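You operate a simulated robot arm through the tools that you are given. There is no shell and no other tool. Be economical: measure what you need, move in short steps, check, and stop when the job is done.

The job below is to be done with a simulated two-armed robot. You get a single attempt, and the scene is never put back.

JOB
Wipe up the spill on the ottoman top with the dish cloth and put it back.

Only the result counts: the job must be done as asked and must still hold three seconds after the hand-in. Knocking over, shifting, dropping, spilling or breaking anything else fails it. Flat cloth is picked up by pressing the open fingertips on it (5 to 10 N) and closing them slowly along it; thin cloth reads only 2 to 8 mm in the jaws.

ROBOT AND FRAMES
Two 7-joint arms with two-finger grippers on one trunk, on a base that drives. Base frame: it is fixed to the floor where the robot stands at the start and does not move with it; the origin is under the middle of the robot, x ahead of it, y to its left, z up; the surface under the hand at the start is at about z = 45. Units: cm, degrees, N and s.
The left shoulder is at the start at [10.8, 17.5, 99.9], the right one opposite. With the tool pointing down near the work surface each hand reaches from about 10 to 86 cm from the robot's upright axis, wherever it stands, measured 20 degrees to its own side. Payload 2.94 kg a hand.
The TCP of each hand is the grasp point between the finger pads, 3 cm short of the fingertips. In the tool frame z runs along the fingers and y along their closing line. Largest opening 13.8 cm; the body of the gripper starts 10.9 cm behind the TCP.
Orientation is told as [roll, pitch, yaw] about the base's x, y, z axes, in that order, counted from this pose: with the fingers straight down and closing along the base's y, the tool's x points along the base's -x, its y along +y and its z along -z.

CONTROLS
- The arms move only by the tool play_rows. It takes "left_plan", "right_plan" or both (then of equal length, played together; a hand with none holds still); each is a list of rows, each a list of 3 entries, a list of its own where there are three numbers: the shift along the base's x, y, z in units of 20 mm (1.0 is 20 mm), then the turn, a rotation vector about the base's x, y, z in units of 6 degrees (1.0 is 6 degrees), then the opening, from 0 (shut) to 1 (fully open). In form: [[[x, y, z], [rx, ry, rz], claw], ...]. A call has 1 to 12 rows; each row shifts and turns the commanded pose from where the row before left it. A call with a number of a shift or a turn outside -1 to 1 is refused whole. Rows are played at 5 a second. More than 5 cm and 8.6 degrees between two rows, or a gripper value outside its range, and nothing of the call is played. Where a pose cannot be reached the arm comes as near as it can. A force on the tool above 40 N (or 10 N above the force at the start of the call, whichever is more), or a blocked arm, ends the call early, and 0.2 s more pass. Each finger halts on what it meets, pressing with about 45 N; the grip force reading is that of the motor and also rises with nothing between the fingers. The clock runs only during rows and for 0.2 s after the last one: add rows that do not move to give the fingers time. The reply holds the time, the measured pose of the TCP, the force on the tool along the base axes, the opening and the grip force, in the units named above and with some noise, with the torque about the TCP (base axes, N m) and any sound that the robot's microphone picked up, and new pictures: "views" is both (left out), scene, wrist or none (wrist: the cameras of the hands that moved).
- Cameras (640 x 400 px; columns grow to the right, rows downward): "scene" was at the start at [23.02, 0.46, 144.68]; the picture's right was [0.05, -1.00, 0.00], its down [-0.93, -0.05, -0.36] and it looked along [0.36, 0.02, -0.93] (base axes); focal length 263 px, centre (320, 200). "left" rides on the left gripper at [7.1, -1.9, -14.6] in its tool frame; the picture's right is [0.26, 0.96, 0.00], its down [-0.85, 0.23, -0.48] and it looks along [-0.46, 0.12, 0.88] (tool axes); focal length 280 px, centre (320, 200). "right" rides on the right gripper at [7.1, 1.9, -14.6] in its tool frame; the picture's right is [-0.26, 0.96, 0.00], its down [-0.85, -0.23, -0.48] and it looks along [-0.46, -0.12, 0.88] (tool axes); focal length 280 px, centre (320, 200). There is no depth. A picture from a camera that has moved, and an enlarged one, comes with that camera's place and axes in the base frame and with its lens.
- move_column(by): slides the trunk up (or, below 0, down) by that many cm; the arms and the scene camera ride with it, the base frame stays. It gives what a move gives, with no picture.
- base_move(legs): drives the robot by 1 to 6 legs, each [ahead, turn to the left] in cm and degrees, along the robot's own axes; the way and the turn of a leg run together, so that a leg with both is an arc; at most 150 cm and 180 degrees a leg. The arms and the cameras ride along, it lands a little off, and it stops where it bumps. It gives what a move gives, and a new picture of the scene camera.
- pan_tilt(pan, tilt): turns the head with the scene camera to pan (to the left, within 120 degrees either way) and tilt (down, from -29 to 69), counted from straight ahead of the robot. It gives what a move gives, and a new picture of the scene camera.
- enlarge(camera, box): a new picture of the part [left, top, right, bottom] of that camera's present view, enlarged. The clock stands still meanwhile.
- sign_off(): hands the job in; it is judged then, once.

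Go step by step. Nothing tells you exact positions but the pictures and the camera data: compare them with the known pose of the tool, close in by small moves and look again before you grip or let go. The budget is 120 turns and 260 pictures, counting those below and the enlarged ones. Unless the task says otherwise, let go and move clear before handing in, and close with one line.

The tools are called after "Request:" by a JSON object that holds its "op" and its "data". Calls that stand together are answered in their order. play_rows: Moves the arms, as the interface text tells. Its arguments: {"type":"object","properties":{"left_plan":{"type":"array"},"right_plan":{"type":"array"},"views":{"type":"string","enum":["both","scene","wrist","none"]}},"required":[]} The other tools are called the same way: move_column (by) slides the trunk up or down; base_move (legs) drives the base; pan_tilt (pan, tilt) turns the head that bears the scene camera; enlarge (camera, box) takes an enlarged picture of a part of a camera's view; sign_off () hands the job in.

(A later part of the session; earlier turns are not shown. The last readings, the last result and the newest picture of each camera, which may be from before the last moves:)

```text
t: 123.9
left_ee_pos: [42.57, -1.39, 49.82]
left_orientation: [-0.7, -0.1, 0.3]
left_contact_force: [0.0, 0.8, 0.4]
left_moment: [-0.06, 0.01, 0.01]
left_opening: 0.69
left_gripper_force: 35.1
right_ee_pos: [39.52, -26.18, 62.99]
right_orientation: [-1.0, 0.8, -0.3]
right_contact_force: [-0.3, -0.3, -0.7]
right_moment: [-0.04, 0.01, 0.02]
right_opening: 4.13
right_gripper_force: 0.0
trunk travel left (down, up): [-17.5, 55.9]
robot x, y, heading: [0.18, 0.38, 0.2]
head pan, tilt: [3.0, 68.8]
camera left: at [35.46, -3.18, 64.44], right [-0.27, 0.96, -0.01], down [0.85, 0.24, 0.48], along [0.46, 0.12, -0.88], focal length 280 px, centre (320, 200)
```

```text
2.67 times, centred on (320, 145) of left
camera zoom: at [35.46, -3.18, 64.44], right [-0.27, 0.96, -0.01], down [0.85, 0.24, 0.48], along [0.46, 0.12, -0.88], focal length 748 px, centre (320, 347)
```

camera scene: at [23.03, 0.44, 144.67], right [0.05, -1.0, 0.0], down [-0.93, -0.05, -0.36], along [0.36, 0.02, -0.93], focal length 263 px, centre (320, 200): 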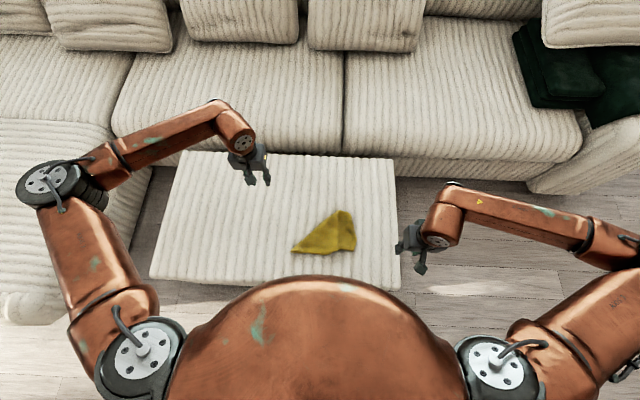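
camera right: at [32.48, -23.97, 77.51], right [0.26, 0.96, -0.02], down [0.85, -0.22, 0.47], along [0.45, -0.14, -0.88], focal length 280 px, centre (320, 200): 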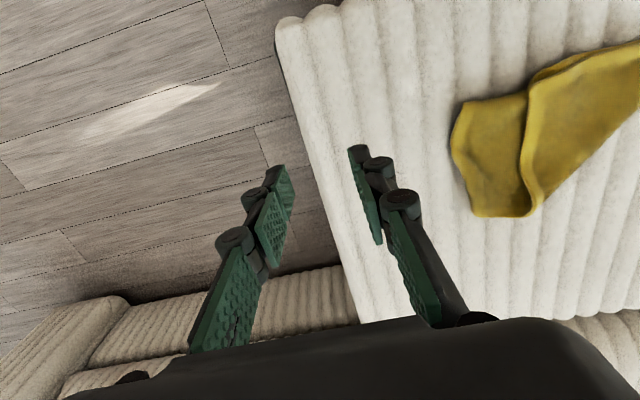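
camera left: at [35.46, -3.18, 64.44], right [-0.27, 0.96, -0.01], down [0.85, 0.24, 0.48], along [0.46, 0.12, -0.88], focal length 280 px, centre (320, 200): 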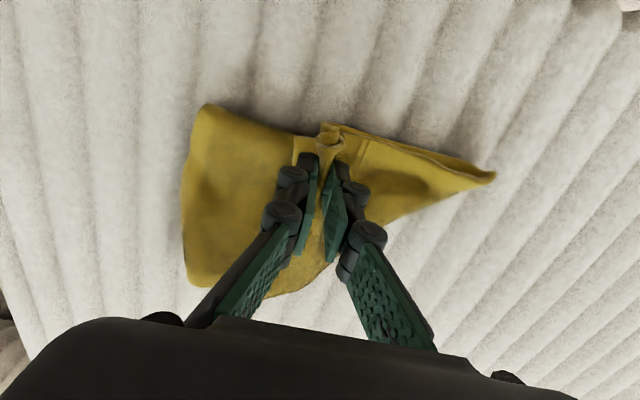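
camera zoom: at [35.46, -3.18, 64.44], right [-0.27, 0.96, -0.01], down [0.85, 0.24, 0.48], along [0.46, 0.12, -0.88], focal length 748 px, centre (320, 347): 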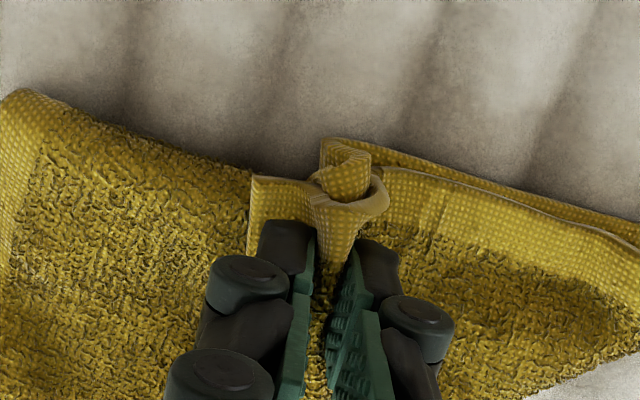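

Still both layers. I'll open, rise 6 mm and take just the tip of the crest.

Request:
{"op": "play_rows", "data": {"left_plan": [[[0, 0, 0], [0, 0, 0], 0.1], [[0, 0, 0], [0, 0, 0], 0.15], [[0, 0, 0.35], [0, 0, 0], 0.15], [[0, 0, 0], [0, 0, 0], 0.1], [[0, 0, 0], [0, 0, 0], 0.05], [[0, 0, 0], [0, 0, 0], 0], [[0, 0, 0], [0, 0, 0], 0], [[0, 0, 0], [0, 0, 0], 0]], "views": "wrist"}}

Request:
{"op": "enlarge", "data": {"camera": "left", "box": [200, 70, 440, 220]}}

```text
t: 125.7
left_ee_pos: [42.61, -1.35, 50.59]
left_orientation: [-0.6, -0.2, 0.3]
left_contact_force: [-0.5, 0.7, -0.3]
left_moment: [-0.05, 0.01, -0.01]
left_opening: 0.67
left_gripper_force: 35.0
right_ee_pos: [39.39, -26.23, 63.18]
right_orientation: [-1.0, 0.7, -0.3]
right_contact_force: [-0.4, -0.2, 0.4]
right_moment: [0.0, 0.0, 0.0]
right_opening: 4.14
right_gripper_force: 0.1
trunk travel left (down, up): [-17.5, 55.9]
robot x, y, heading: [-0.0, 0.24, -0.1]
head pan, tilt: [3.0, 68.8]
camera left: at [35.5, -3.17, 65.13], right [-0.27, 0.96, -0.01], down [0.85, 0.24, 0.48], along [0.46, 0.12, -0.88], focal length 280 px, centre (320, 200)
```

left: 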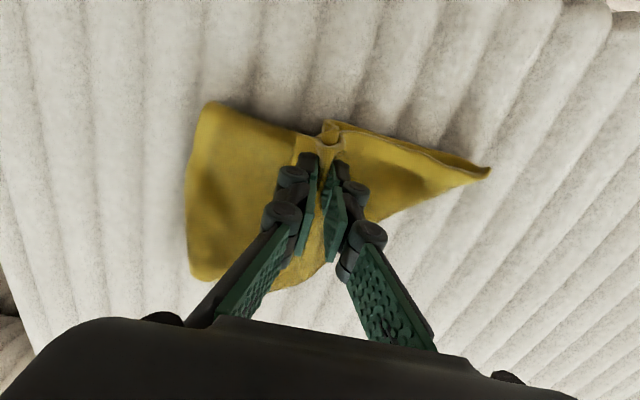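

```text
2.67 times, centred on (320, 145) of left
camera zoom: at [35.5, -3.17, 65.13], right [-0.27, 0.96, -0.01], down [0.85, 0.24, 0.48], along [0.46, 0.12, -0.88], focal length 748 px, centre (320, 347)
```

zoom: 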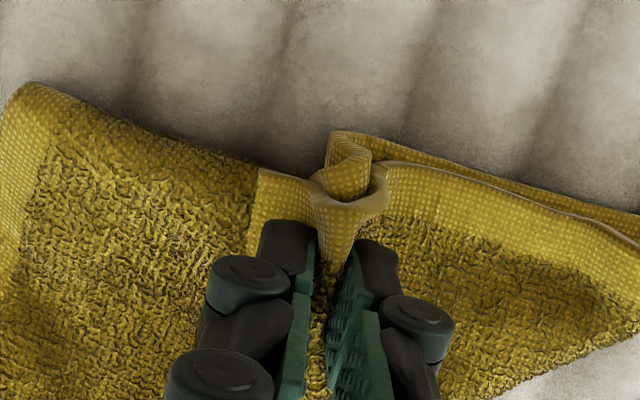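

Request:
{"op": "play_rows", "data": {"left_plan": [[[0, 0, 0], [0, 0, 0], 0.1], [[0, 0, 0], [0, 0, 0], 0.12], [[0, 0, 0.35], [0, 0, 0], 0.12], [[0, 0, 0], [0, 0, 0], 0.08], [[0, 0, 0], [0, 0, 0], 0.04], [[0, 0, 0], [0, 0, 0], 0], [[0, 0, 0], [0, 0, 0], 0], [[0, 0, 0], [0, 0, 0], 0]], "views": "wrist"}}

Request:
{"op": "enlarge", "data": {"camera": "left", "box": [200, 70, 440, 220]}}

```text
t: 127.5
left_ee_pos: [42.62, -1.38, 51.32]
left_orientation: [-0.6, -0.2, 0.3]
left_contact_force: [0.2, 0.0, 0.6]
left_moment: [-0.04, 0.0, 0.0]
left_opening: 0.69
left_gripper_force: 34.6
right_ee_pos: [39.31, -26.33, 63.03]
right_orientation: [-1.1, 0.7, -0.2]
right_contact_force: [-0.6, 0.3, 0.4]
right_moment: [-0.04, 0.0, 0.0]
right_opening: 4.14
right_gripper_force: 0.0
trunk travel left (down, up): [-17.5, 55.9]
robot x, y, heading: [0.34, 0.15, 0.1]
head pan, tilt: [3.0, 68.8]
camera left: at [35.51, -3.17, 65.82], right [-0.27, 0.96, -0.01], down [0.85, 0.24, 0.48], along [0.46, 0.12, -0.88], focal length 280 px, centre (320, 200)
```

left: 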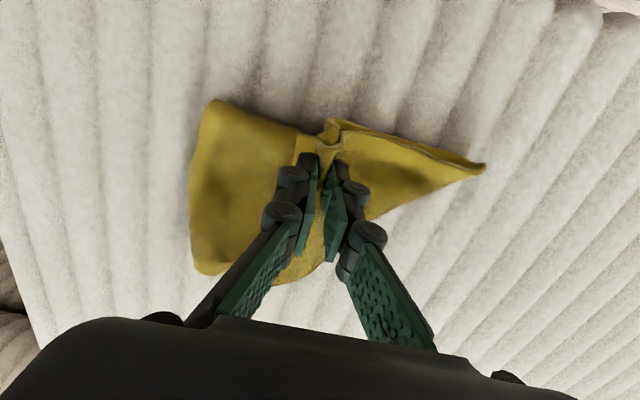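

```text
2.67 times, centred on (320, 145) of left
camera zoom: at [35.51, -3.17, 65.82], right [-0.27, 0.96, -0.01], down [0.85, 0.24, 0.48], along [0.46, 0.12, -0.88], focal length 748 px, centre (320, 347)
```

zoom: 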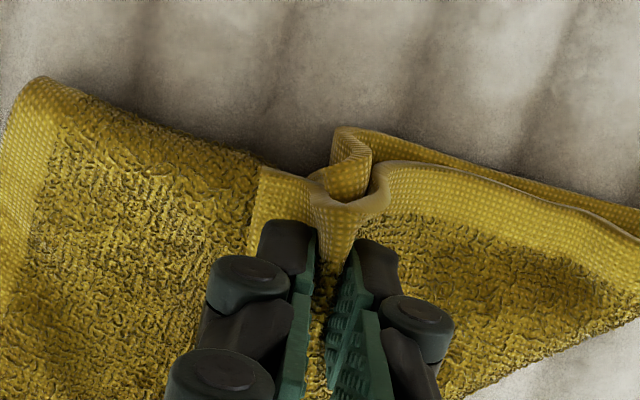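

The layers stay together here, so there's a better plan. The lower layer's whole -x hem runs from about (41, -12) to c1 at about (40, 12.5), so the right hand can take its -y end and the left hand c1, 24 cm apart. Lifting that hem lets the flap fall open. I'll release and look.

Request:
{"op": "play_rows", "data": {"left_plan": [[[0, 0, -0.6], [0, 0, 0], 0], [[0, 0, 0], [0, 0, 0], 0.1], [[0, 0, 0], [0, 0, 0], 0.2], [[0, 0, 0], [0, 0, 0], 0.3], [[0, 0, 1], [0, 0, 0], 0.3], [[0, 0, 1], [0, 0, 0], 0.3], [[0, 0, 1], [0, 0, 0], 0.3], [[0, 1, 1], [0, 0, 0], 0.25], [[0, 1, 1], [0, 0, 0], 0.25], [[-0.5, 1, 0], [0, 0, 0], 0.25], [[-0.5, 1, 0], [0, 0, 0], 0.25], [[0, 1, 0], [0, 0, 0], 0.25]], "views": "wrist"}}

Request:
{"op": "enlarge", "data": {"camera": "scene", "box": [260, 180, 404, 270]}}

```text
t: 130.1
left_ee_pos: [40.52, 8.67, 60.06]
left_orientation: [-0.7, -0.2, 0.2]
left_contact_force: [-0.1, 0.5, 0.3]
left_moment: [0.03, 0.01, -0.01]
left_opening: 3.43
left_gripper_force: 0.0
right_ee_pos: [39.47, -26.1, 63.07]
right_orientation: [-1.1, 0.7, -0.2]
right_contact_force: [-0.9, -0.6, 0.1]
right_moment: [0.04, 0.02, 0.02]
right_opening: 4.16
right_gripper_force: 0.2
trunk travel left (down, up): [-17.5, 55.9]
robot x, y, heading: [0.13, 0.38, -0.2]
head pan, tilt: [3.0, 68.8]
camera left: at [33.45, 6.86, 74.64], right [-0.27, 0.96, -0.01], down [0.85, 0.24, 0.48], along [0.46, 0.12, -0.88], focal length 280 px, centre (320, 200)
```

left: 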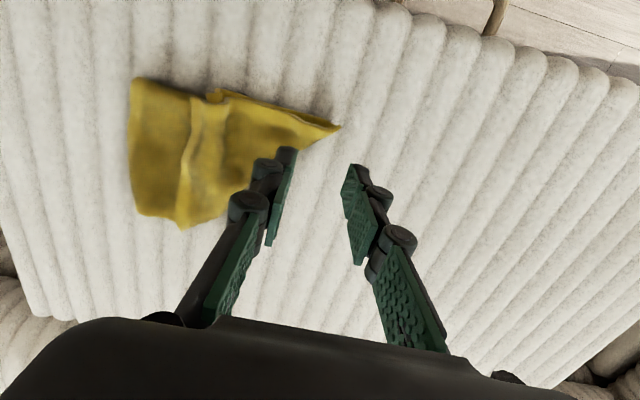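

```text
4.44 times, centred on (332, 225) of scene
camera zoom: at [23.01, 0.45, 144.68], right [0.05, -1.0, 0.0], down [-0.93, -0.05, -0.36], along [0.36, 0.02, -0.93], focal length 1170 px, centre (267, 89)
```

zoom: 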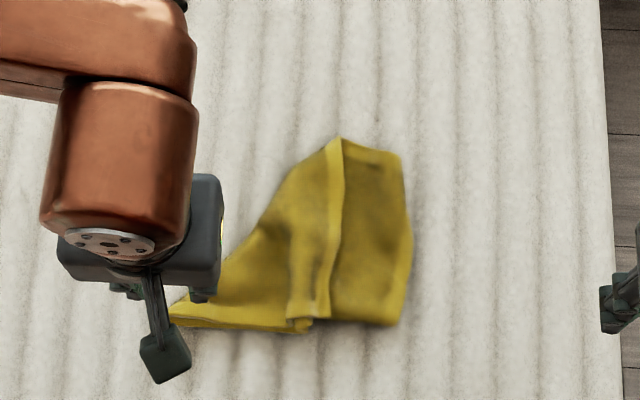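

R1, the -y end of the hem, is at about (40.5, -9.3), and c1's tip is at about (39.9, 10.3). I'll bring both hands to them.

Request:
{"op": "play_rows", "data": {"left_plan": [[[0, 0.2, -1], [0, 0, 0], 0.25], [[0, 0.15, -1], [0, 0, 0], 0.25], [[0, 0, -1], [0, 0, 0], 0.25], [[0, 0, -1], [0, 0, 0], 0.25], [[0, 0, 0], [0, 0, 0], 0.25], [[0, 0, 0], [0, 0, 0], 0.25], [[0, 0, 0], [0, 0, 0], 0.25], [[0, 0, 0], [0, 0, 0], 0.25], [[0, 0, 0], [0, 0, 0], 0.25], [[0, 0, 0], [0, 0, 0], 0.25], [[0, 0, 0], [0, 0, 0], 0.25], [[0, 0, 0], [0, 0, 0], 0.25]], "right_plan": [[[0.1, 1, 0], [0, 0, 0], 0.25], [[0.1, 1, 0], [0, 0, 0], 0.25], [[0.1, 1, 0], [0, 0, 0], 0.25], [[0.1, 1, 0], [0, 0, 0], 0.25], [[0.1, 1, 0], [0, 0, 0], 0.25], [[0.1, 1, 0], [0, 0, 0], 0.25], [[0.1, 1, 0], [0, 0, 0], 0.25], [[0.1, 1, -1], [0, 0, 0], 0.25], [[0.1, 1, -1], [0, 0, 0], 0.25], [[0.1, 0, -1], [0, 0, 0], 0.25], [[0, 0, -1], [0, 0, 0], 0.25], [[0, 0, -1], [0, 0, 0], 0.25]], "views": "wrist"}}

Request:
{"op": "enlarge", "data": {"camera": "right", "box": [200, 70, 440, 220]}}

Request:
{"op": "enlarge", "data": {"camera": "left", "box": [200, 70, 440, 220]}}

```text
t: 132.7
left_ee_pos: [40.63, 9.26, 52.08]
left_orientation: [-0.6, -0.2, 0.3]
left_contact_force: [-1.2, 0.7, 0.0]
left_moment: [0.0, 0.01, 0.0]
left_opening: 3.42
left_gripper_force: 0.1
right_ee_pos: [41.43, -8.19, 53.12]
right_orientation: [-1.1, 0.8, -0.2]
right_contact_force: [-0.5, -0.4, -0.1]
right_moment: [-0.01, 0.01, 0.0]
right_opening: 3.45
right_gripper_force: 0.0
trunk travel left (down, up): [-17.5, 55.9]
robot x, y, heading: [-0.05, 0.01, -0.0]
head pan, tilt: [3.0, 68.8]
camera right: at [34.42, -5.91, 67.51], right [0.26, 0.96, -0.02], down [0.85, -0.22, 0.47], along [0.45, -0.14, -0.88], focal length 280 px, centre (320, 200)
camera left: at [33.52, 7.53, 66.65], right [-0.27, 0.96, -0.01], down [0.85, 0.24, 0.48], along [0.46, 0.12, -0.88], focal length 280 px, centre (320, 200)
```

right: 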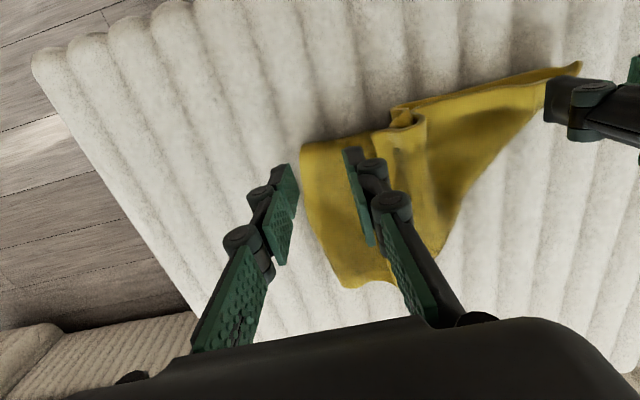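
left: 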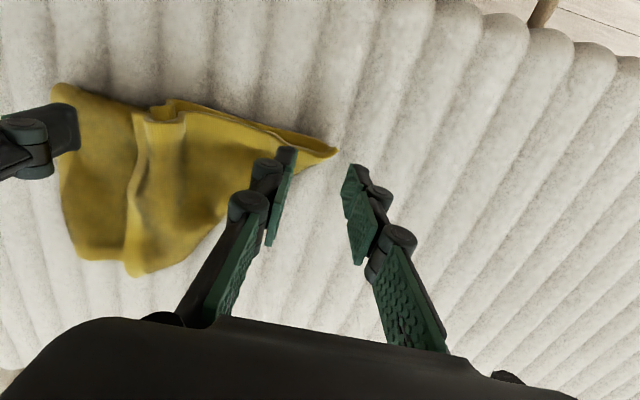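

```text
2.67 times, centred on (320, 145) of right
camera zoom: at [34.42, -5.91, 67.51], right [0.26, 0.96, -0.02], down [0.85, -0.22, 0.47], along [0.45, -0.14, -0.88], focal length 748 px, centre (320, 347)
```

zoom: 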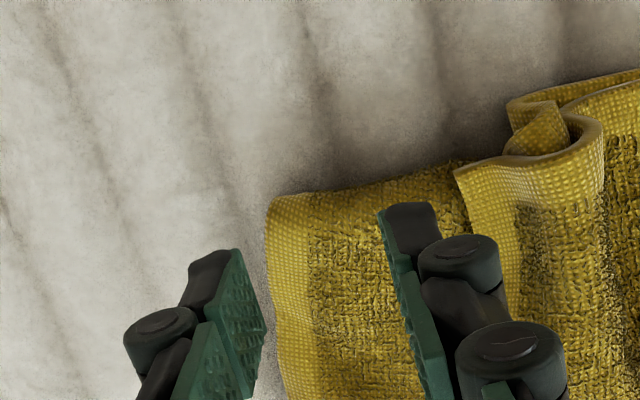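

```text
2.67 times, centred on (320, 145) of left
camera zoom: at [33.52, 7.53, 66.65], right [-0.27, 0.96, -0.01], down [0.85, 0.24, 0.48], along [0.46, 0.12, -0.88], focal length 748 px, centre (320, 347)
```

zoom: 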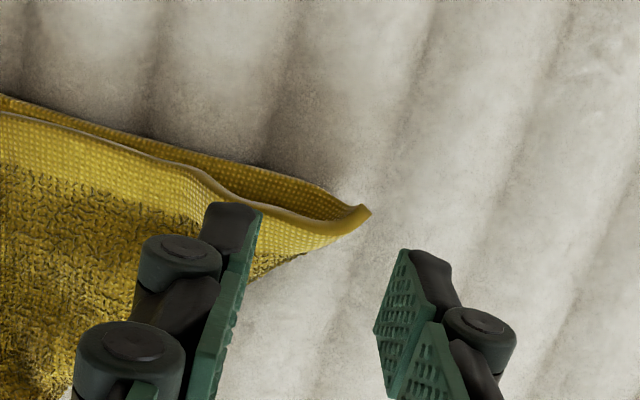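

Both tips are placed well. The right end has a small fold under it, which should drop open when lifted. I'll go down with both hands and pinch.

Request:
{"op": "play_rows", "data": {"left_plan": [[[-0.15, 0, -0.8], [0, 0, 0], 0.25], [[0, 0, -0.7], [0, 0, 0], 0.25], [[0, 0, -0.3], [0, 0, 0], 0.25], [[0, 0, -0.15], [0, 0, 0], 0.25], [[0, 0, 0], [0, 0, 0], 0.25]], "right_plan": [[[0, 0, -1], [0, 0, 0], 0.25], [[0, 0, -0.8], [0, 0, 0], 0.25], [[0, 0, -0.3], [0, 0, 0], 0.25], [[0, 0, -0.1], [0, 0, 0], 0.25], [[0, 0, 0], [0, 0, 0], 0.25]], "views": "wrist"}}

```text
t: 133.9
left_ee_pos: [40.28, 9.13, 48.22]
left_orientation: [-0.9, -0.3, 0.3]
left_contact_force: [-2.5, -4.0, 15.1]
left_moment: [-0.46, -0.02, -0.07]
left_opening: 3.74
left_gripper_force: 1.7
right_ee_pos: [41.4, -8.06, 48.72]
right_orientation: [-0.9, 0.6, -0.2]
right_contact_force: [0.2, 0.4, 0.7]
right_moment: [0.03, 0.01, 0.01]
right_opening: 3.42
right_gripper_force: 0.0
trunk travel left (down, up): [-17.5, 55.9]
robot x, y, heading: [0.08, -0.04, -0.0]
head pan, tilt: [3.0, 68.8]
camera right: at [34.41, -5.92, 63.2], right [0.26, 0.96, -0.02], down [0.85, -0.22, 0.47], along [0.45, -0.14, -0.88], focal length 280 px, centre (320, 200)
camera left: at [33.15, 7.44, 62.87], right [-0.27, 0.96, -0.01], down [0.85, 0.24, 0.48], along [0.46, 0.11, -0.88], focal length 280 px, centre (320, 200)
```

right: 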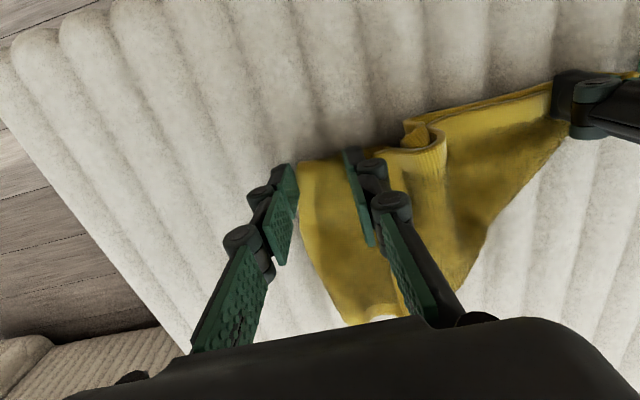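
left: 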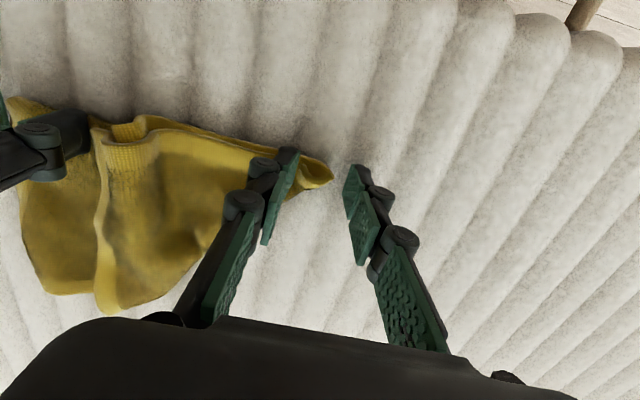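

Request:
{"op": "play_rows", "data": {"left_plan": [[[0, 0, 0.05], [0, 0, 0], 0.21], [[0, 0, 0], [0, 0, 0], 0.17], [[0, 0, 0], [0, 0, 0], 0.13], [[0, 0, 0], [0, 0, 0], 0.09], [[0, 0, 0], [0, 0, 0], 0.04], [[0, 0, 0], [0, 0, 0], 0], [[0, 0, 0], [0, 0, 0], 0], [[0, 0, 0], [0, 0, 0], 0], [[0, 0, 0], [0, 0, 0], 0], [[0, 0, 0], [0, 0, 0], 0]], "right_plan": [[[0, 0, -0.2], [0, 0, 0], 0.25], [[0, 0, -0.1], [0, 0, 0], 0.25], [[0, 0, 0], [0, 0, 0], 0.21], [[0, 0, 0], [0, 0, 0], 0.17], [[0, 0, 0], [0, 0, 0], 0.13], [[0, 0, 0], [0, 0, 0], 0.09], [[0, 0, 0], [0, 0, 0], 0.04], [[0, 0, 0], [0, 0, 0], 0], [[0, 0, 0], [0, 0, 0], 0], [[0, 0, 0], [0, 0, 0], 0]], "views": "wrist"}}

```text
t: 136.1
left_ee_pos: [40.23, 9.32, 48.17]
left_orientation: [-0.6, -0.2, 0.3]
left_contact_force: [0.1, 2.5, 3.4]
left_moment: [0.04, -0.03, -0.05]
left_opening: 0.33
left_gripper_force: 31.9
right_ee_pos: [41.32, -8.05, 48.23]
right_orientation: [-1.1, 0.6, -0.3]
right_contact_force: [2.4, 9.7, 21.3]
right_moment: [0.45, -0.21, 0.06]
right_opening: 0.74
right_gripper_force: 35.6
trunk travel left (down, up): [-17.5, 55.9]
robot x, y, heading: [-0.1, 0.33, 0.2]
head pan, tilt: [3.0, 68.8]
camera right: at [34.46, -5.88, 62.59], right [0.26, 0.96, -0.02], down [0.85, -0.22, 0.47], along [0.45, -0.14, -0.88], focal length 280 px, centre (320, 200)
camera left: at [33.13, 7.57, 62.88], right [-0.27, 0.96, -0.01], down [0.85, 0.24, 0.48], along [0.46, 0.12, -0.88], focal length 280 px, centre (320, 200)
```

right: 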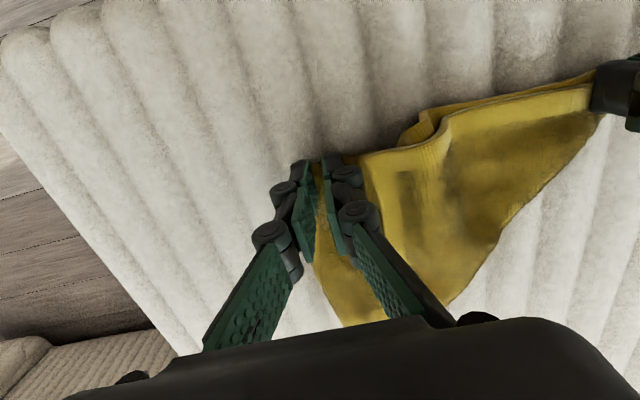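
left: 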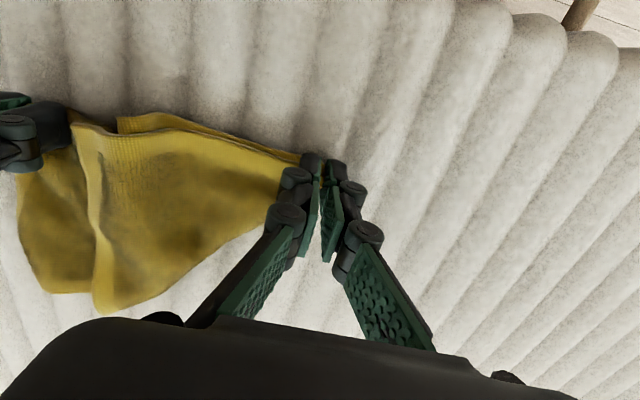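

Both ends are gripped. I'll lift together while stretching the hem slightly apart.

Request:
{"op": "play_rows", "data": {"left_plan": [[[0, 0, 1], [0, 0, 0], 0], [[0, 0, 1], [0, 0, 0], 0], [[0, 0, 1], [0, 0, 0], 0], [[0, 0.2, 1], [0, 0, 0], 0], [[0, 0.2, 1], [0, 0, 0], 0], [[0, 0.2, 1], [0, 0, 0], 0], [[0, 0.2, 1], [0, 0, 0], 0], [[0, 0.2, 1], [0, 0, 0], 0], [[0, 0, 1], [0, 0, 0], 0], [[0, 0, 1], [0, 0, 0], 0], [[0, 0, 1], [0, 0, 0], 0], [[0, 0, 1], [0, 0, 0], 0]], "right_plan": [[[-0.1, 0, 1], [0, 0, 0], 0], [[-0.1, 0, 1], [0, 0, 0], 0], [[-0.1, 0, 1], [0, 0, 0], 0], [[-0.1, -0.2, 1], [0, 0, 0], 0], [[0, -0.2, 1], [0, 0, 0], 0], [[0, -0.2, 1], [0, 0, 0], 0], [[0, -0.2, 1], [0, 0, 0], 0], [[0, -0.2, 1], [0, 0, 0], 0], [[0, 0, 1], [0, 0, 0], 0], [[0, 0, 1], [0, 0, 0], 0], [[0, 0, 1], [0, 0, 0], 0], [[0, 0, 1], [0, 0, 0], 0]], "views": "both"}}

```text
t: 138.7
left_ee_pos: [40.21, 11.23, 72.3]
left_orientation: [-0.7, -0.2, 0.3]
left_contact_force: [0.4, -0.8, -1.6]
left_moment: [0.01, 0.03, 0.01]
left_opening: 0.63
left_gripper_force: 34.6
right_ee_pos: [40.61, -10.06, 72.22]
right_orientation: [-1.1, 0.7, -0.2]
right_contact_force: [0.8, 0.4, -0.8]
right_moment: [0.0, 0.02, -0.02]
right_opening: 0.73
right_gripper_force: 35.2
trunk travel left (down, up): [-17.5, 55.9]
robot x, y, heading: [-0.27, 0.2, -0.3]
head pan, tilt: [3.0, 68.8]
camera scene: at [22.99, 0.45, 144.69], right [0.05, -1.0, 0.0], down [-0.93, -0.05, -0.36], along [0.36, 0.02, -0.93], focal length 263 px, centre (320, 200)
camera right: at [33.65, -7.88, 86.55], right [0.26, 0.96, -0.02], down [0.85, -0.22, 0.47], along [0.45, -0.14, -0.88], focal length 280 px, centre (320, 200)
camera left: at [33.15, 9.61, 86.84], right [-0.27, 0.96, -0.01], down [0.85, 0.24, 0.48], along [0.46, 0.12, -0.88], focal length 280 px, centre (320, 200)
```

scene: 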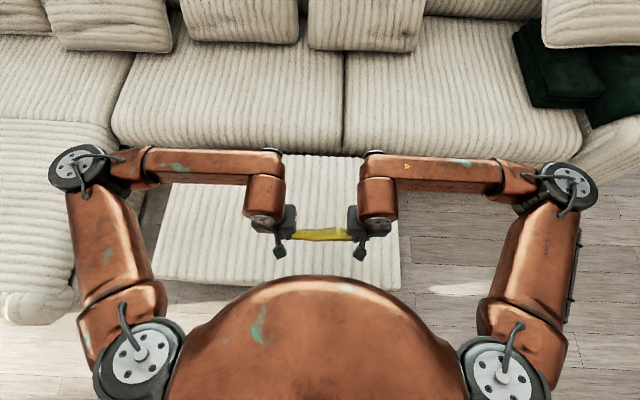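
right: 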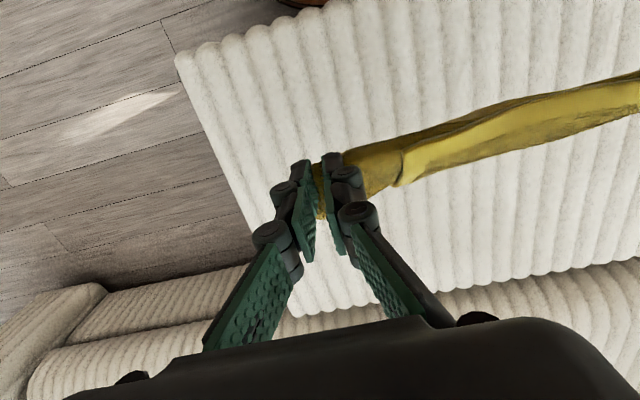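
left: 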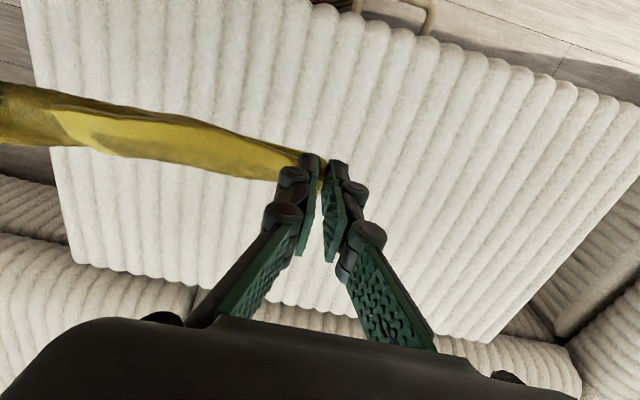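

The cloth hangs as a curtain between the hands. I'll move it +x 16 and -y 6.5 so the lower edge lands near x = 57, then lay it down while drawing back towards -x.

Request:
{"op": "play_rows", "data": {"left_plan": [[[1, -0.4, 0], [0, 0, 0], 0], [[1, -0.4, 0], [0, 0, 0], 0], [[1, -0.4, 0], [0, 0, 0], 0], [[1, -0.4, 0], [0, 0, 0], 0], [[1, -0.4, 0], [0, 0, 0], 0], [[1, -0.4, 0], [0, 0, 0], 0], [[1, -0.4, 0], [0, 0, 0], 0], [[1, -0.4, 0], [0, 0, 0], 0], [[0, 0, 0], [0, 0, 0], 0], [[0, 0, 0], [0, 0, 0], 0], [[0, 0, 0], [0, 0, 0], 0]], "right_plan": [[[1, -0.4, 0], [0, 0, 0], 0], [[1, -0.4, 0], [0, 0, 0], 0], [[1, -0.4, 0], [0, 0, 0], 0], [[1, -0.4, 0], [0, 0, 0], 0], [[1, -0.4, 0], [0, 0, 0], 0], [[1, -0.4, 0], [0, 0, 0], 0], [[1, -0.4, 0], [0, 0, 0], 0], [[1, -0.4, 0], [0, 0, 0], 0], [[0, 0, 0], [0, 0, 0], 0], [[0, 0, 0], [0, 0, 0], 0], [[0, 0, 0], [0, 0, 0], 0]], "views": "scene"}}

Request:
{"op": "enlarge", "data": {"camera": "scene", "box": [260, 170, 404, 260]}}

```text
t: 141.1
left_ee_pos: [56.38, 4.77, 72.41]
left_orientation: [-0.8, -0.3, 0.3]
left_contact_force: [-0.1, -1.1, -0.3]
left_moment: [0.03, 0.0, 0.0]
left_opening: 0.53
left_gripper_force: 38.3
right_ee_pos: [56.66, -16.5, 72.02]
right_orientation: [-1.1, 0.8, -0.2]
right_contact_force: [-1.2, -0.5, -0.2]
right_moment: [-0.03, 0.01, -0.02]
right_opening: 0.71
right_gripper_force: 35.2
trunk travel left (down, up): [-17.5, 55.9]
robot x, y, heading: [0.2, 0.02, -0.1]
head pan, tilt: [3.0, 68.8]
camera scene: at [23.02, 0.43, 144.68], right [0.05, -1.0, 0.0], down [-0.93, -0.05, -0.36], along [0.36, 0.02, -0.93], focal length 263 px, centre (320, 200)
```

scene: 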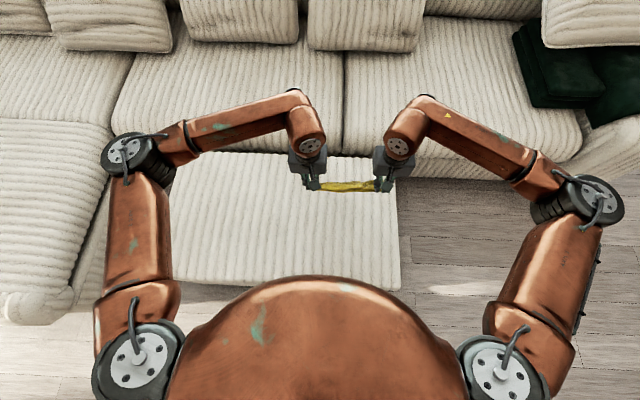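

```text
4.44 times, centred on (332, 215) of scene
camera zoom: at [23.02, 0.43, 144.68], right [0.05, -1.0, 0.0], down [-0.93, -0.05, -0.36], along [0.36, 0.02, -0.93], focal length 1170 px, centre (267, 133)
```

zoom: 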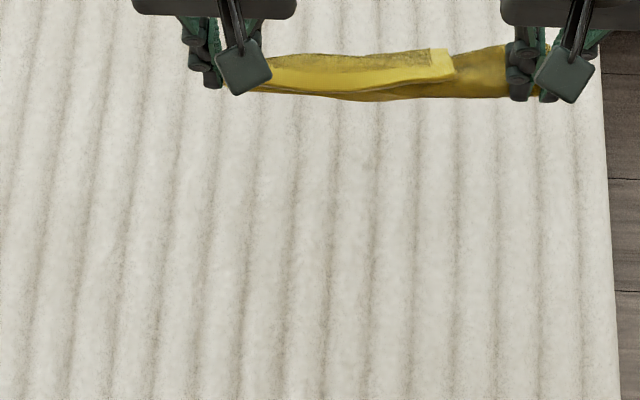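

The flap corner c2 is still folded up along the hem. I'll jiggle with slack and then re-tension to let it drop.

Request:
{"op": "play_rows", "data": {"left_plan": [[[0, -1, 0], [0, 0, 0], 0], [[0, -1, 0], [0, 0, 0], 0], [[1, 0, 0.5], [0, 0, 0], 0], [[-1, 0, -0.5], [0, 0, 0], 0], [[-1, 0, 0.5], [0, 0, 0], 0], [[1, 0, -0.5], [0, 0, 0], 0], [[1, 0, 0.5], [0, 0, 0], 0], [[-1, 0, -0.5], [0, 0, 0], 0], [[0, 1, 0], [0, 0, 0], 0], [[0, 1, 0], [0, 0, 0], 0], [[0, 0, 0], [0, 0, 0], 0]], "right_plan": [[[0, 0, 0], [0, 0, 0], 0], [[0, 0, 0], [0, 0, 0], 0], [[1, 0, 0.5], [0, 0, 0], 0], [[-1, 0, -0.5], [0, 0, 0], 0], [[-1, 0, 0.5], [0, 0, 0], 0], [[1, 0, -0.5], [0, 0, 0], 0], [[1, 0, 0.5], [0, 0, 0], 0], [[-1, 0, -0.5], [0, 0, 0], 0], [[0, 0, 0], [0, 0, 0], 0], [[0, 0, 0], [0, 0, 0], 0], [[0, 0, 0], [0, 0, 0], 0]], "views": "wrist"}}

Request:
{"op": "enlarge", "data": {"camera": "scene", "box": [290, 160, 402, 230]}}

```text
t: 143.5
left_ee_pos: [55.88, 5.03, 72.68]
left_orientation: [-0.7, -0.6, 0.2]
left_contact_force: [-0.6, -0.8, 0.2]
left_moment: [0.04, 0.03, -0.02]
left_opening: 0.45
left_gripper_force: 36.2
right_ee_pos: [56.12, -16.56, 72.38]
right_orientation: [-1.0, 0.2, -0.1]
right_contact_force: [-0.2, -0.1, 0.2]
right_moment: [0.01, 0.04, -0.04]
right_opening: 0.71
right_gripper_force: 35.0
trunk travel left (down, up): [-17.5, 55.9]
robot x, y, heading: [0.03, 0.01, -0.2]
head pan, tilt: [3.0, 68.8]
camera right: at [49.1, -14.44, 86.8], right [0.26, 0.96, -0.02], down [0.85, -0.22, 0.48], along [0.45, -0.14, -0.88], focal length 280 px, centre (320, 200)
camera left: at [48.6, 3.19, 87.21], right [-0.26, 0.96, -0.01], down [0.84, 0.24, 0.48], along [0.47, 0.12, -0.88], focal length 280 px, centre (320, 200)
```

right: 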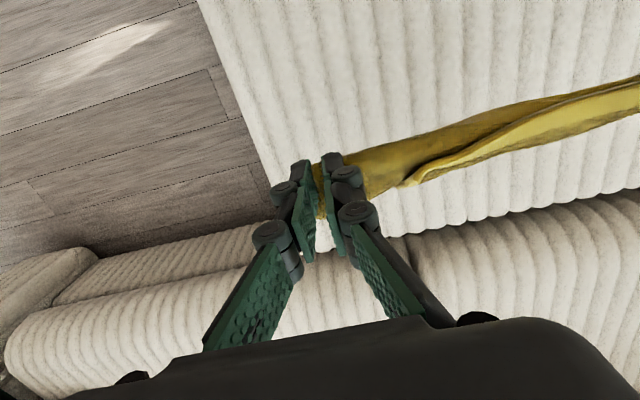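
left: 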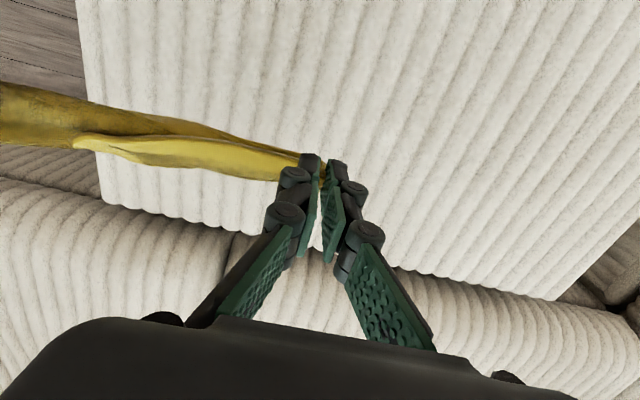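

```text
5.71 times, centred on (346, 195) of scene
camera zoom: at [22.92, 0.4, 144.68], right [0.05, -1.0, 0.0], down [-0.93, -0.05, -0.36], along [0.36, 0.02, -0.93], focal length 1505 px, centre (171, 229)
```

zoom: 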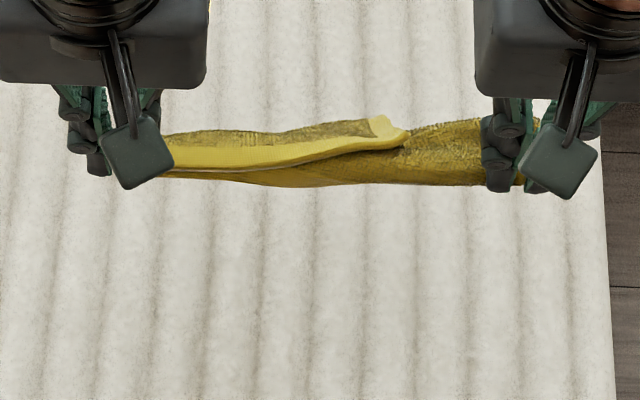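

Triangulating, c2 sits about 4 cm in front of the hem at z of about 66.6, free and on the +x face. If I lay the cloth down while drawing back in -x, c2 ends up loose on top, where the left hand can take it.

Request:
{"op": "play_rows", "data": {"left_plan": [[[0, 0, -1], [0, 0, 0], 0], [[0, 0, -1], [0, 0, 0], 0], [[-0.6, 0, -1], [0, 0, 0], 0], [[-0.8, 0, -1], [0, 0, 0], 0], [[-1, 0, -1], [0, 0, 0], 0], [[-1, 0, -1], [0, 0, 0], 0], [[-1, 0, -1], [0, 0, 0], 0], [[-1, 0, -1], [0, 0, 0], 0], [[-1, 0, -1], [0, 0, 0], 0], [[-1, 0, -1], [0, 0, 0], 0], [[-1, 0, -0.8], [0, 0, 0], 0], [[0, 0, -0.5], [0, 0, 0], 0]], "right_plan": [[[0, 0, -1], [0, 0, 0], 0], [[0, 0, -1], [0, 0, 0], 0], [[-0.6, 0, -1], [0, 0, 0], 0], [[-0.8, 0, -1], [0, 0, 0], 0], [[-1, 0, -1], [0, 0, 0], 0], [[-1, 0, -1], [0, 0, 0], 0], [[-1, 0, -1], [0, 0, 0], 0], [[-1, 0, -1], [0, 0, 0], 0], [[-1, 0, -1], [0, 0, 0], 0], [[-1, 0, -1], [0, 0, 0], 0], [[-1, 0, -0.8], [0, 0, 0], 0], [[0, 0, -0.5], [0, 0, 0], 0]], "views": "both"}}

Request:
{"op": "enlarge", "data": {"camera": "scene", "box": [270, 170, 414, 260]}}

```text
t: 146.1
left_ee_pos: [39.42, 4.91, 49.69]
left_orientation: [-0.8, -0.3, 0.2]
left_contact_force: [-0.9, -1.3, -0.6]
left_moment: [0.01, -0.01, 0.0]
left_opening: 0.51
left_gripper_force: 35.0
right_ee_pos: [39.83, -16.54, 49.5]
right_orientation: [-1.1, 0.7, -0.3]
right_contact_force: [-0.3, 0.2, 0.0]
right_moment: [0.03, 0.01, -0.05]
right_opening: 0.68
right_gripper_force: 35.5
trunk travel left (down, up): [-17.5, 55.9]
robot x, y, heading: [0.2, 0.2, -0.0]
head pan, tilt: [3.0, 68.8]
camera scene: at [23.02, 0.43, 144.68], right [0.05, -1.0, 0.0], down [-0.93, -0.05, -0.36], along [0.36, 0.02, -0.93], focal length 263 px, centre (320, 200)
camera right: at [32.9, -14.35, 63.93], right [0.26, 0.96, -0.02], down [0.85, -0.22, 0.47], along [0.45, -0.14, -0.88], focal length 280 px, centre (320, 200)
camera left: at [32.38, 3.08, 64.29], right [-0.27, 0.96, -0.01], down [0.85, 0.24, 0.48], along [0.46, 0.12, -0.88], focal length 280 px, centre (320, 200)
```

scene: 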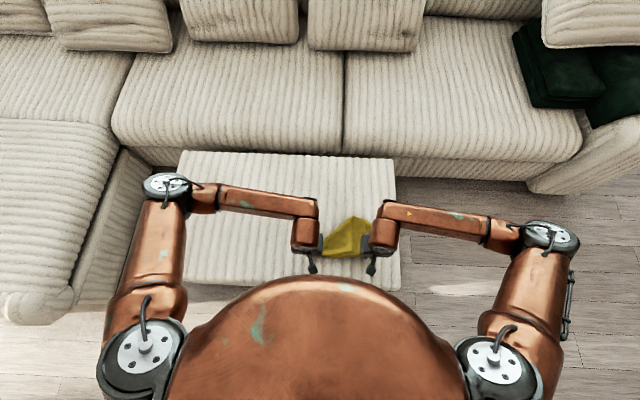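
right: 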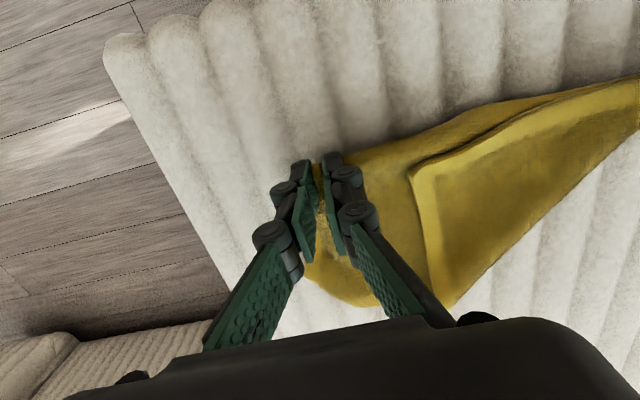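
left: 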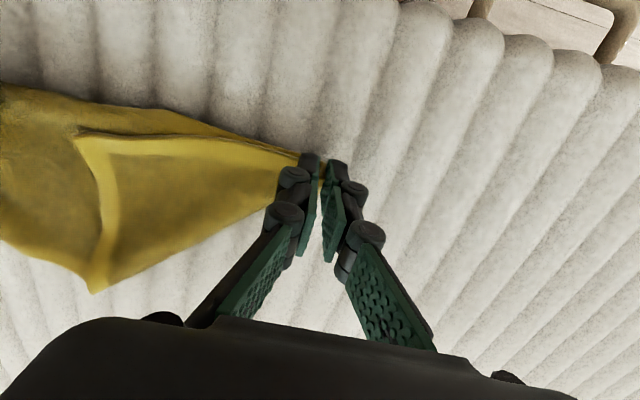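

```text
4.44 times, centred on (342, 215) of scene
camera zoom: at [23.02, 0.43, 144.68], right [0.05, -1.0, 0.0], down [-0.93, -0.05, -0.36], along [0.36, 0.02, -0.93], focal length 1170 px, centre (222, 133)
```

zoom: 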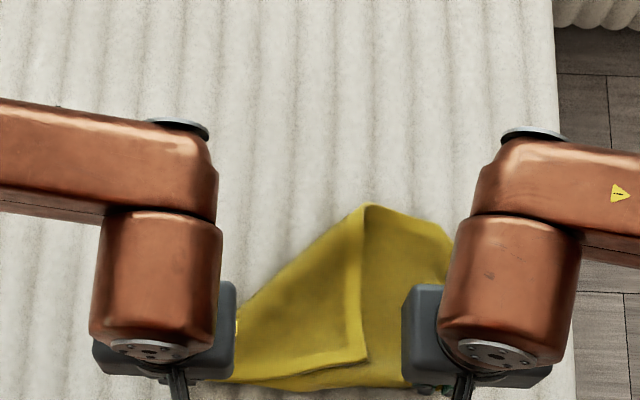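

Laid nicely, with c2 resting on top at about (41, -10.4). I'll set both ends down, release, move the right hand away, and look.

Request:
{"op": "play_rows", "data": {"left_plan": [[[0, 0, -0.4], [0, 0, 0], 0], [[0, 0, -0.2], [0, 0, 0], 0], [[0, 0, 0], [0, 0, 0], 0.1], [[0, 0, 0], [0, 0, 0], 0.2], [[0, 0, 0], [0, 0, 0], 0.25], [[0, 0, 1], [0, 0, 0], 0.25], [[0, 0, 1], [0, 0, 0], 0.25], [[0, 0, 1], [0, 0, 0], 0.25], [[0, 0, 1], [0, 0, 0], 0.25], [[0, 0, 1], [0, 0, 0], 0.25], [[0, 0, 1], [0, 0, 0], 0.25], [[0, 0, 0], [0, 0, 0], 0.25]], "right_plan": [[[0, 0, -0.4], [0, 0, 0], 0], [[0, 0, -0.2], [0, 0, 0], 0], [[0, 0, 0], [0, 0, 0], 0.1], [[0, 0, 0], [0, 0, 0], 0.2], [[0, 0, 0], [0, 0, 0], 0.25], [[0, 0, 1], [0, 0, 0], 0.25], [[0, 0, 1], [0, 0, 0], 0.25], [[0, 0, 1], [0, 0, 0], 0.25], [[0, -1, 1], [0, 0, 0], 0.25], [[0, -1, 1], [0, 0, 0], 0.25], [[0, -1, 1], [0, 0, 0], 0.25], [[0, -1, 0], [0, 0, 0], 0.25]], "views": "none"}}

Request:
{"op": "play_rows", "data": {"left_plan": [[[0, -0.5, 0], [0, 0, 0], 0.25], [[0, -0.5, 0], [0, 0, 0], 0.25], [[0, -1, 0], [0, 0, 0], 0.25], [[0, -1, 0], [0, 0, 0], 0.25], [[0, -1, 0], [0, 0, 0], 0.25], [[0, 0, 0], [0, 0, 0], 0.25]], "right_plan": [[[0, -1, 0], [0, 0, 0], 0.25], [[0, -1, 0], [0, 0, 0], 0.25], [[0, -1, 0], [0, 0, 0], 0.25], [[0, -1, 0], [0, 0, 0], 0.25], [[0, -1, 0], [0, 0, 0], 0.25], [[0, 0, 0], [0, 0, 0], 0.25]], "views": "wrist"}}

Request:
{"op": "enlarge", "data": {"camera": "left", "box": [160, 70, 400, 220]}}

```text
t: 148.7
left_ee_pos: [39.43, 4.95, 60.47]
left_orientation: [-0.7, -0.1, 0.3]
left_contact_force: [0.1, 0.4, 0.1]
left_moment: [0.01, 0.01, 0.01]
left_opening: 3.46
left_gripper_force: 0.1
right_ee_pos: [39.76, -24.5, 60.44]
right_orientation: [-1.1, 0.6, -0.2]
right_contact_force: [0.4, -0.7, -0.6]
right_moment: [0.0, -0.04, 0.02]
right_opening: 3.44
right_gripper_force: 0.0
trunk travel left (down, up): [-17.5, 55.9]
robot x, y, heading: [-0.0, 0.07, -0.3]
head pan, tilt: [3.0, 68.8]
```

```text
t: 150.1
left_ee_pos: [39.35, -3.06, 60.48]
left_orientation: [-0.6, -0.2, 0.3]
left_contact_force: [0.3, 0.4, 0.0]
left_moment: [0.0, 0.0, 0.01]
left_opening: 3.45
left_gripper_force: 0.1
right_ee_pos: [39.87, -34.51, 60.4]
right_orientation: [-0.9, 0.7, -0.2]
right_contact_force: [-0.9, 0.1, 0.3]
right_moment: [0.0, 0.02, 0.01]
right_opening: 3.47
right_gripper_force: 0.0
trunk travel left (down, up): [-17.5, 55.9]
robot x, y, heading: [0.05, 0.4, 0.1]
head pan, tilt: [3.0, 68.8]
camera right: at [32.94, -32.36, 74.77], right [0.26, 0.96, -0.02], down [0.85, -0.22, 0.47], along [0.45, -0.14, -0.88], focal length 280 px, centre (320, 200)
camera left: at [32.36, -4.87, 75.06], right [-0.27, 0.96, -0.01], down [0.85, 0.24, 0.48], along [0.46, 0.12, -0.88], focal length 280 px, centre (320, 200)
```

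right: 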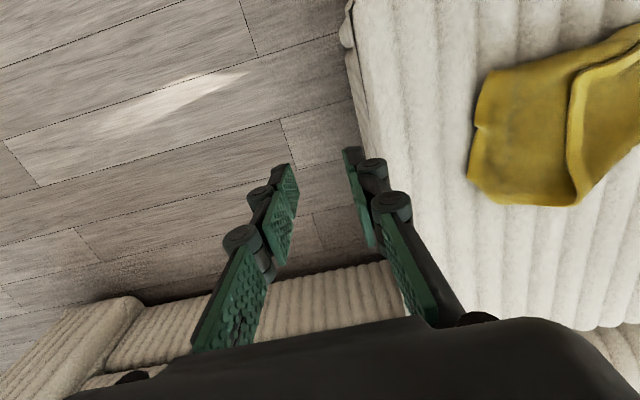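
left: 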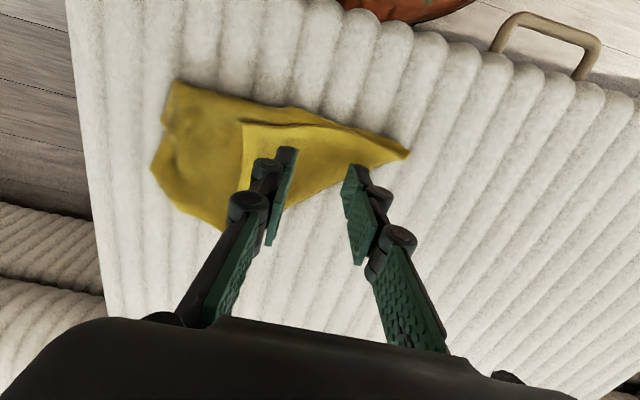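

```text
2.67 times, centred on (280, 145) of left
camera zoom: at [32.36, -4.87, 75.06], right [-0.27, 0.96, -0.01], down [0.85, 0.24, 0.48], along [0.46, 0.12, -0.88], focal length 748 px, centre (427, 347)
```

zoom: 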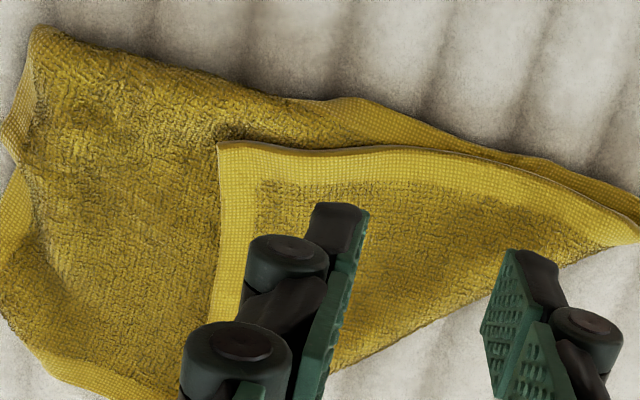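

c2's corner is at about (41.0, -10.9) on top. The left hand goes to (42.3, -9.4) and comes down very lightly.

Request:
{"op": "play_rows", "data": {"left_plan": [[[0.75, -1, 0], [0, 0, 0], 0.25], [[0.7, -1, 0], [0, 0, 0], 0.25], [[0, -1, 0], [0, 0, 0], 0.25], [[0, -0.2, -1], [0, 0, 0], 0.25], [[0, 0, -1], [0, 0, 0], 0.25], [[0, 0, -1], [0, 0, 0], 0.25], [[0, 0, -1], [0, 0, 0], 0.25], [[0, 0, -1], [0, 0, 0], 0.25], [[0, 0, -0.4], [0, 0, 0], 0.25], [[0, 0, 0], [0, 0, 0], 0.25]], "views": "wrist"}}

Request:
{"op": "enlarge", "data": {"camera": "left", "box": [200, 70, 440, 220]}}

```text
t: 152.3
left_ee_pos: [42.34, -9.36, 49.53]
left_orientation: [-0.6, -0.2, 0.3]
left_contact_force: [-0.8, 0.2, 0.0]
left_moment: [0.01, 0.02, 0.0]
left_opening: 3.47
left_gripper_force: 0.1
right_ee_pos: [39.86, -34.57, 60.38]
right_orientation: [-1.0, 0.7, -0.2]
right_contact_force: [0.1, -0.2, 0.8]
right_moment: [0.02, 0.0, 0.04]
right_opening: 3.46
right_gripper_force: 0.0
trunk travel left (down, up): [-17.5, 55.9]
robot x, y, heading: [-0.22, 0.08, 0.3]
head pan, tilt: [3.0, 68.8]
camera left: at [35.3, -11.24, 64.21], right [-0.27, 0.96, -0.01], down [0.85, 0.24, 0.48], along [0.46, 0.12, -0.88], focal length 280 px, centre (320, 200)
```

left: 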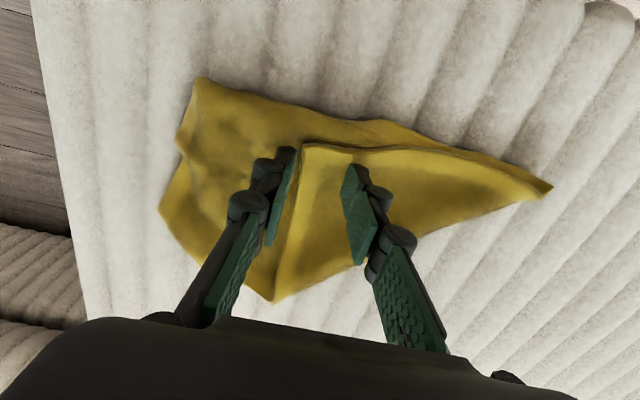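

```text
2.67 times, centred on (320, 145) of left
camera zoom: at [35.3, -11.24, 64.21], right [-0.27, 0.96, -0.01], down [0.85, 0.24, 0.48], along [0.46, 0.12, -0.88], focal length 748 px, centre (320, 347)
```

zoom: 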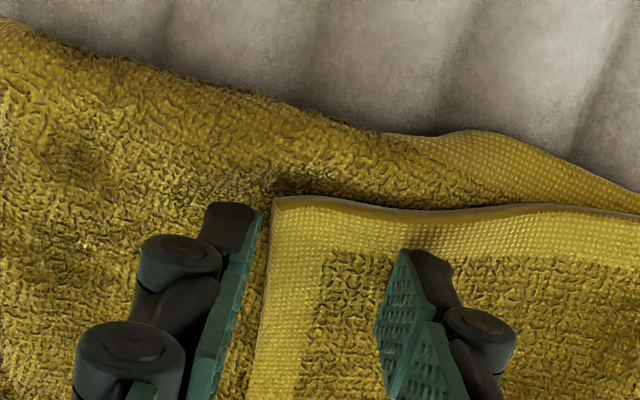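

The outer finger sits just beside the hem and the inner one is on the flap. I'll lower 2 mm and close gently.

Request:
{"op": "play_rows", "data": {"left_plan": [[[0, 0, -0.1], [0, 0, 0], 0.25], [[0, 0, 0], [0, 0, 0], 0.21], [[0, 0, 0], [0, 0, 0], 0.17], [[0, 0, 0], [0, 0, 0], 0.13], [[0, 0, 0.03], [0, 0, 0], 0.09], [[0, 0, 0.03], [0, 0, 0], 0.04], [[0, 0, 0], [0, 0, 0], 0], [[0, 0, 0], [0, 0, 0], 0], [[0, 0, 0], [0, 0, 0], 0]], "views": "wrist"}}

Request:
{"op": "enlarge", "data": {"camera": "left", "box": [200, 70, 440, 220]}}

```text
t: 154.3
left_ee_pos: [42.35, -9.46, 49.58]
left_orientation: [-0.6, -0.2, 0.3]
left_contact_force: [-0.4, -0.1, 0.1]
left_moment: [-0.02, 0.0, -0.03]
left_opening: 0.0
left_gripper_force: 28.5
right_ee_pos: [39.76, -34.47, 60.36]
right_orientation: [-1.0, 0.8, -0.2]
right_contact_force: [0.2, -0.2, -0.2]
right_moment: [-0.02, 0.03, -0.02]
right_opening: 3.43
right_gripper_force: 0.0
trunk travel left (down, up): [-17.5, 55.9]
robot x, y, heading: [-0.01, 0.05, 0.2]
head pan, tilt: [3.0, 68.8]
camera left: at [35.3, -11.28, 64.15], right [-0.27, 0.96, -0.01], down [0.85, 0.24, 0.48], along [0.46, 0.12, -0.88], focal length 280 px, centre (320, 200)
```

left: 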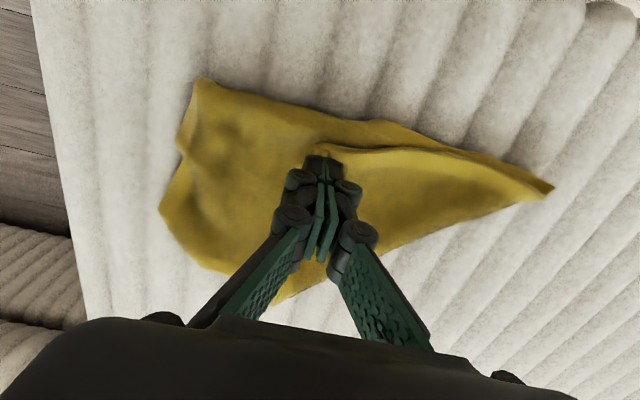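

```text
2.67 times, centred on (320, 145) of left
camera zoom: at [35.3, -11.28, 64.15], right [-0.27, 0.96, -0.01], down [0.85, 0.24, 0.48], along [0.46, 0.12, -0.88], focal length 748 px, centre (320, 347)
```

zoom: 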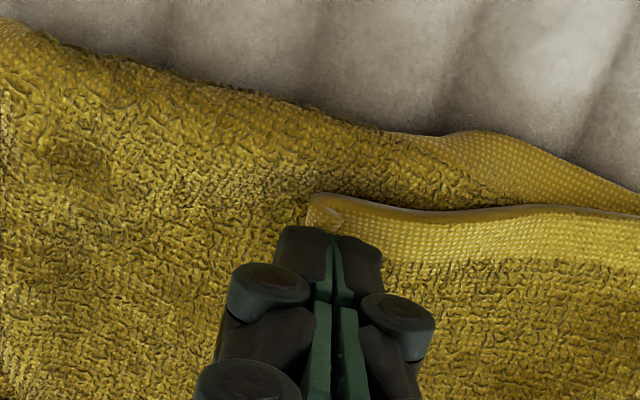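

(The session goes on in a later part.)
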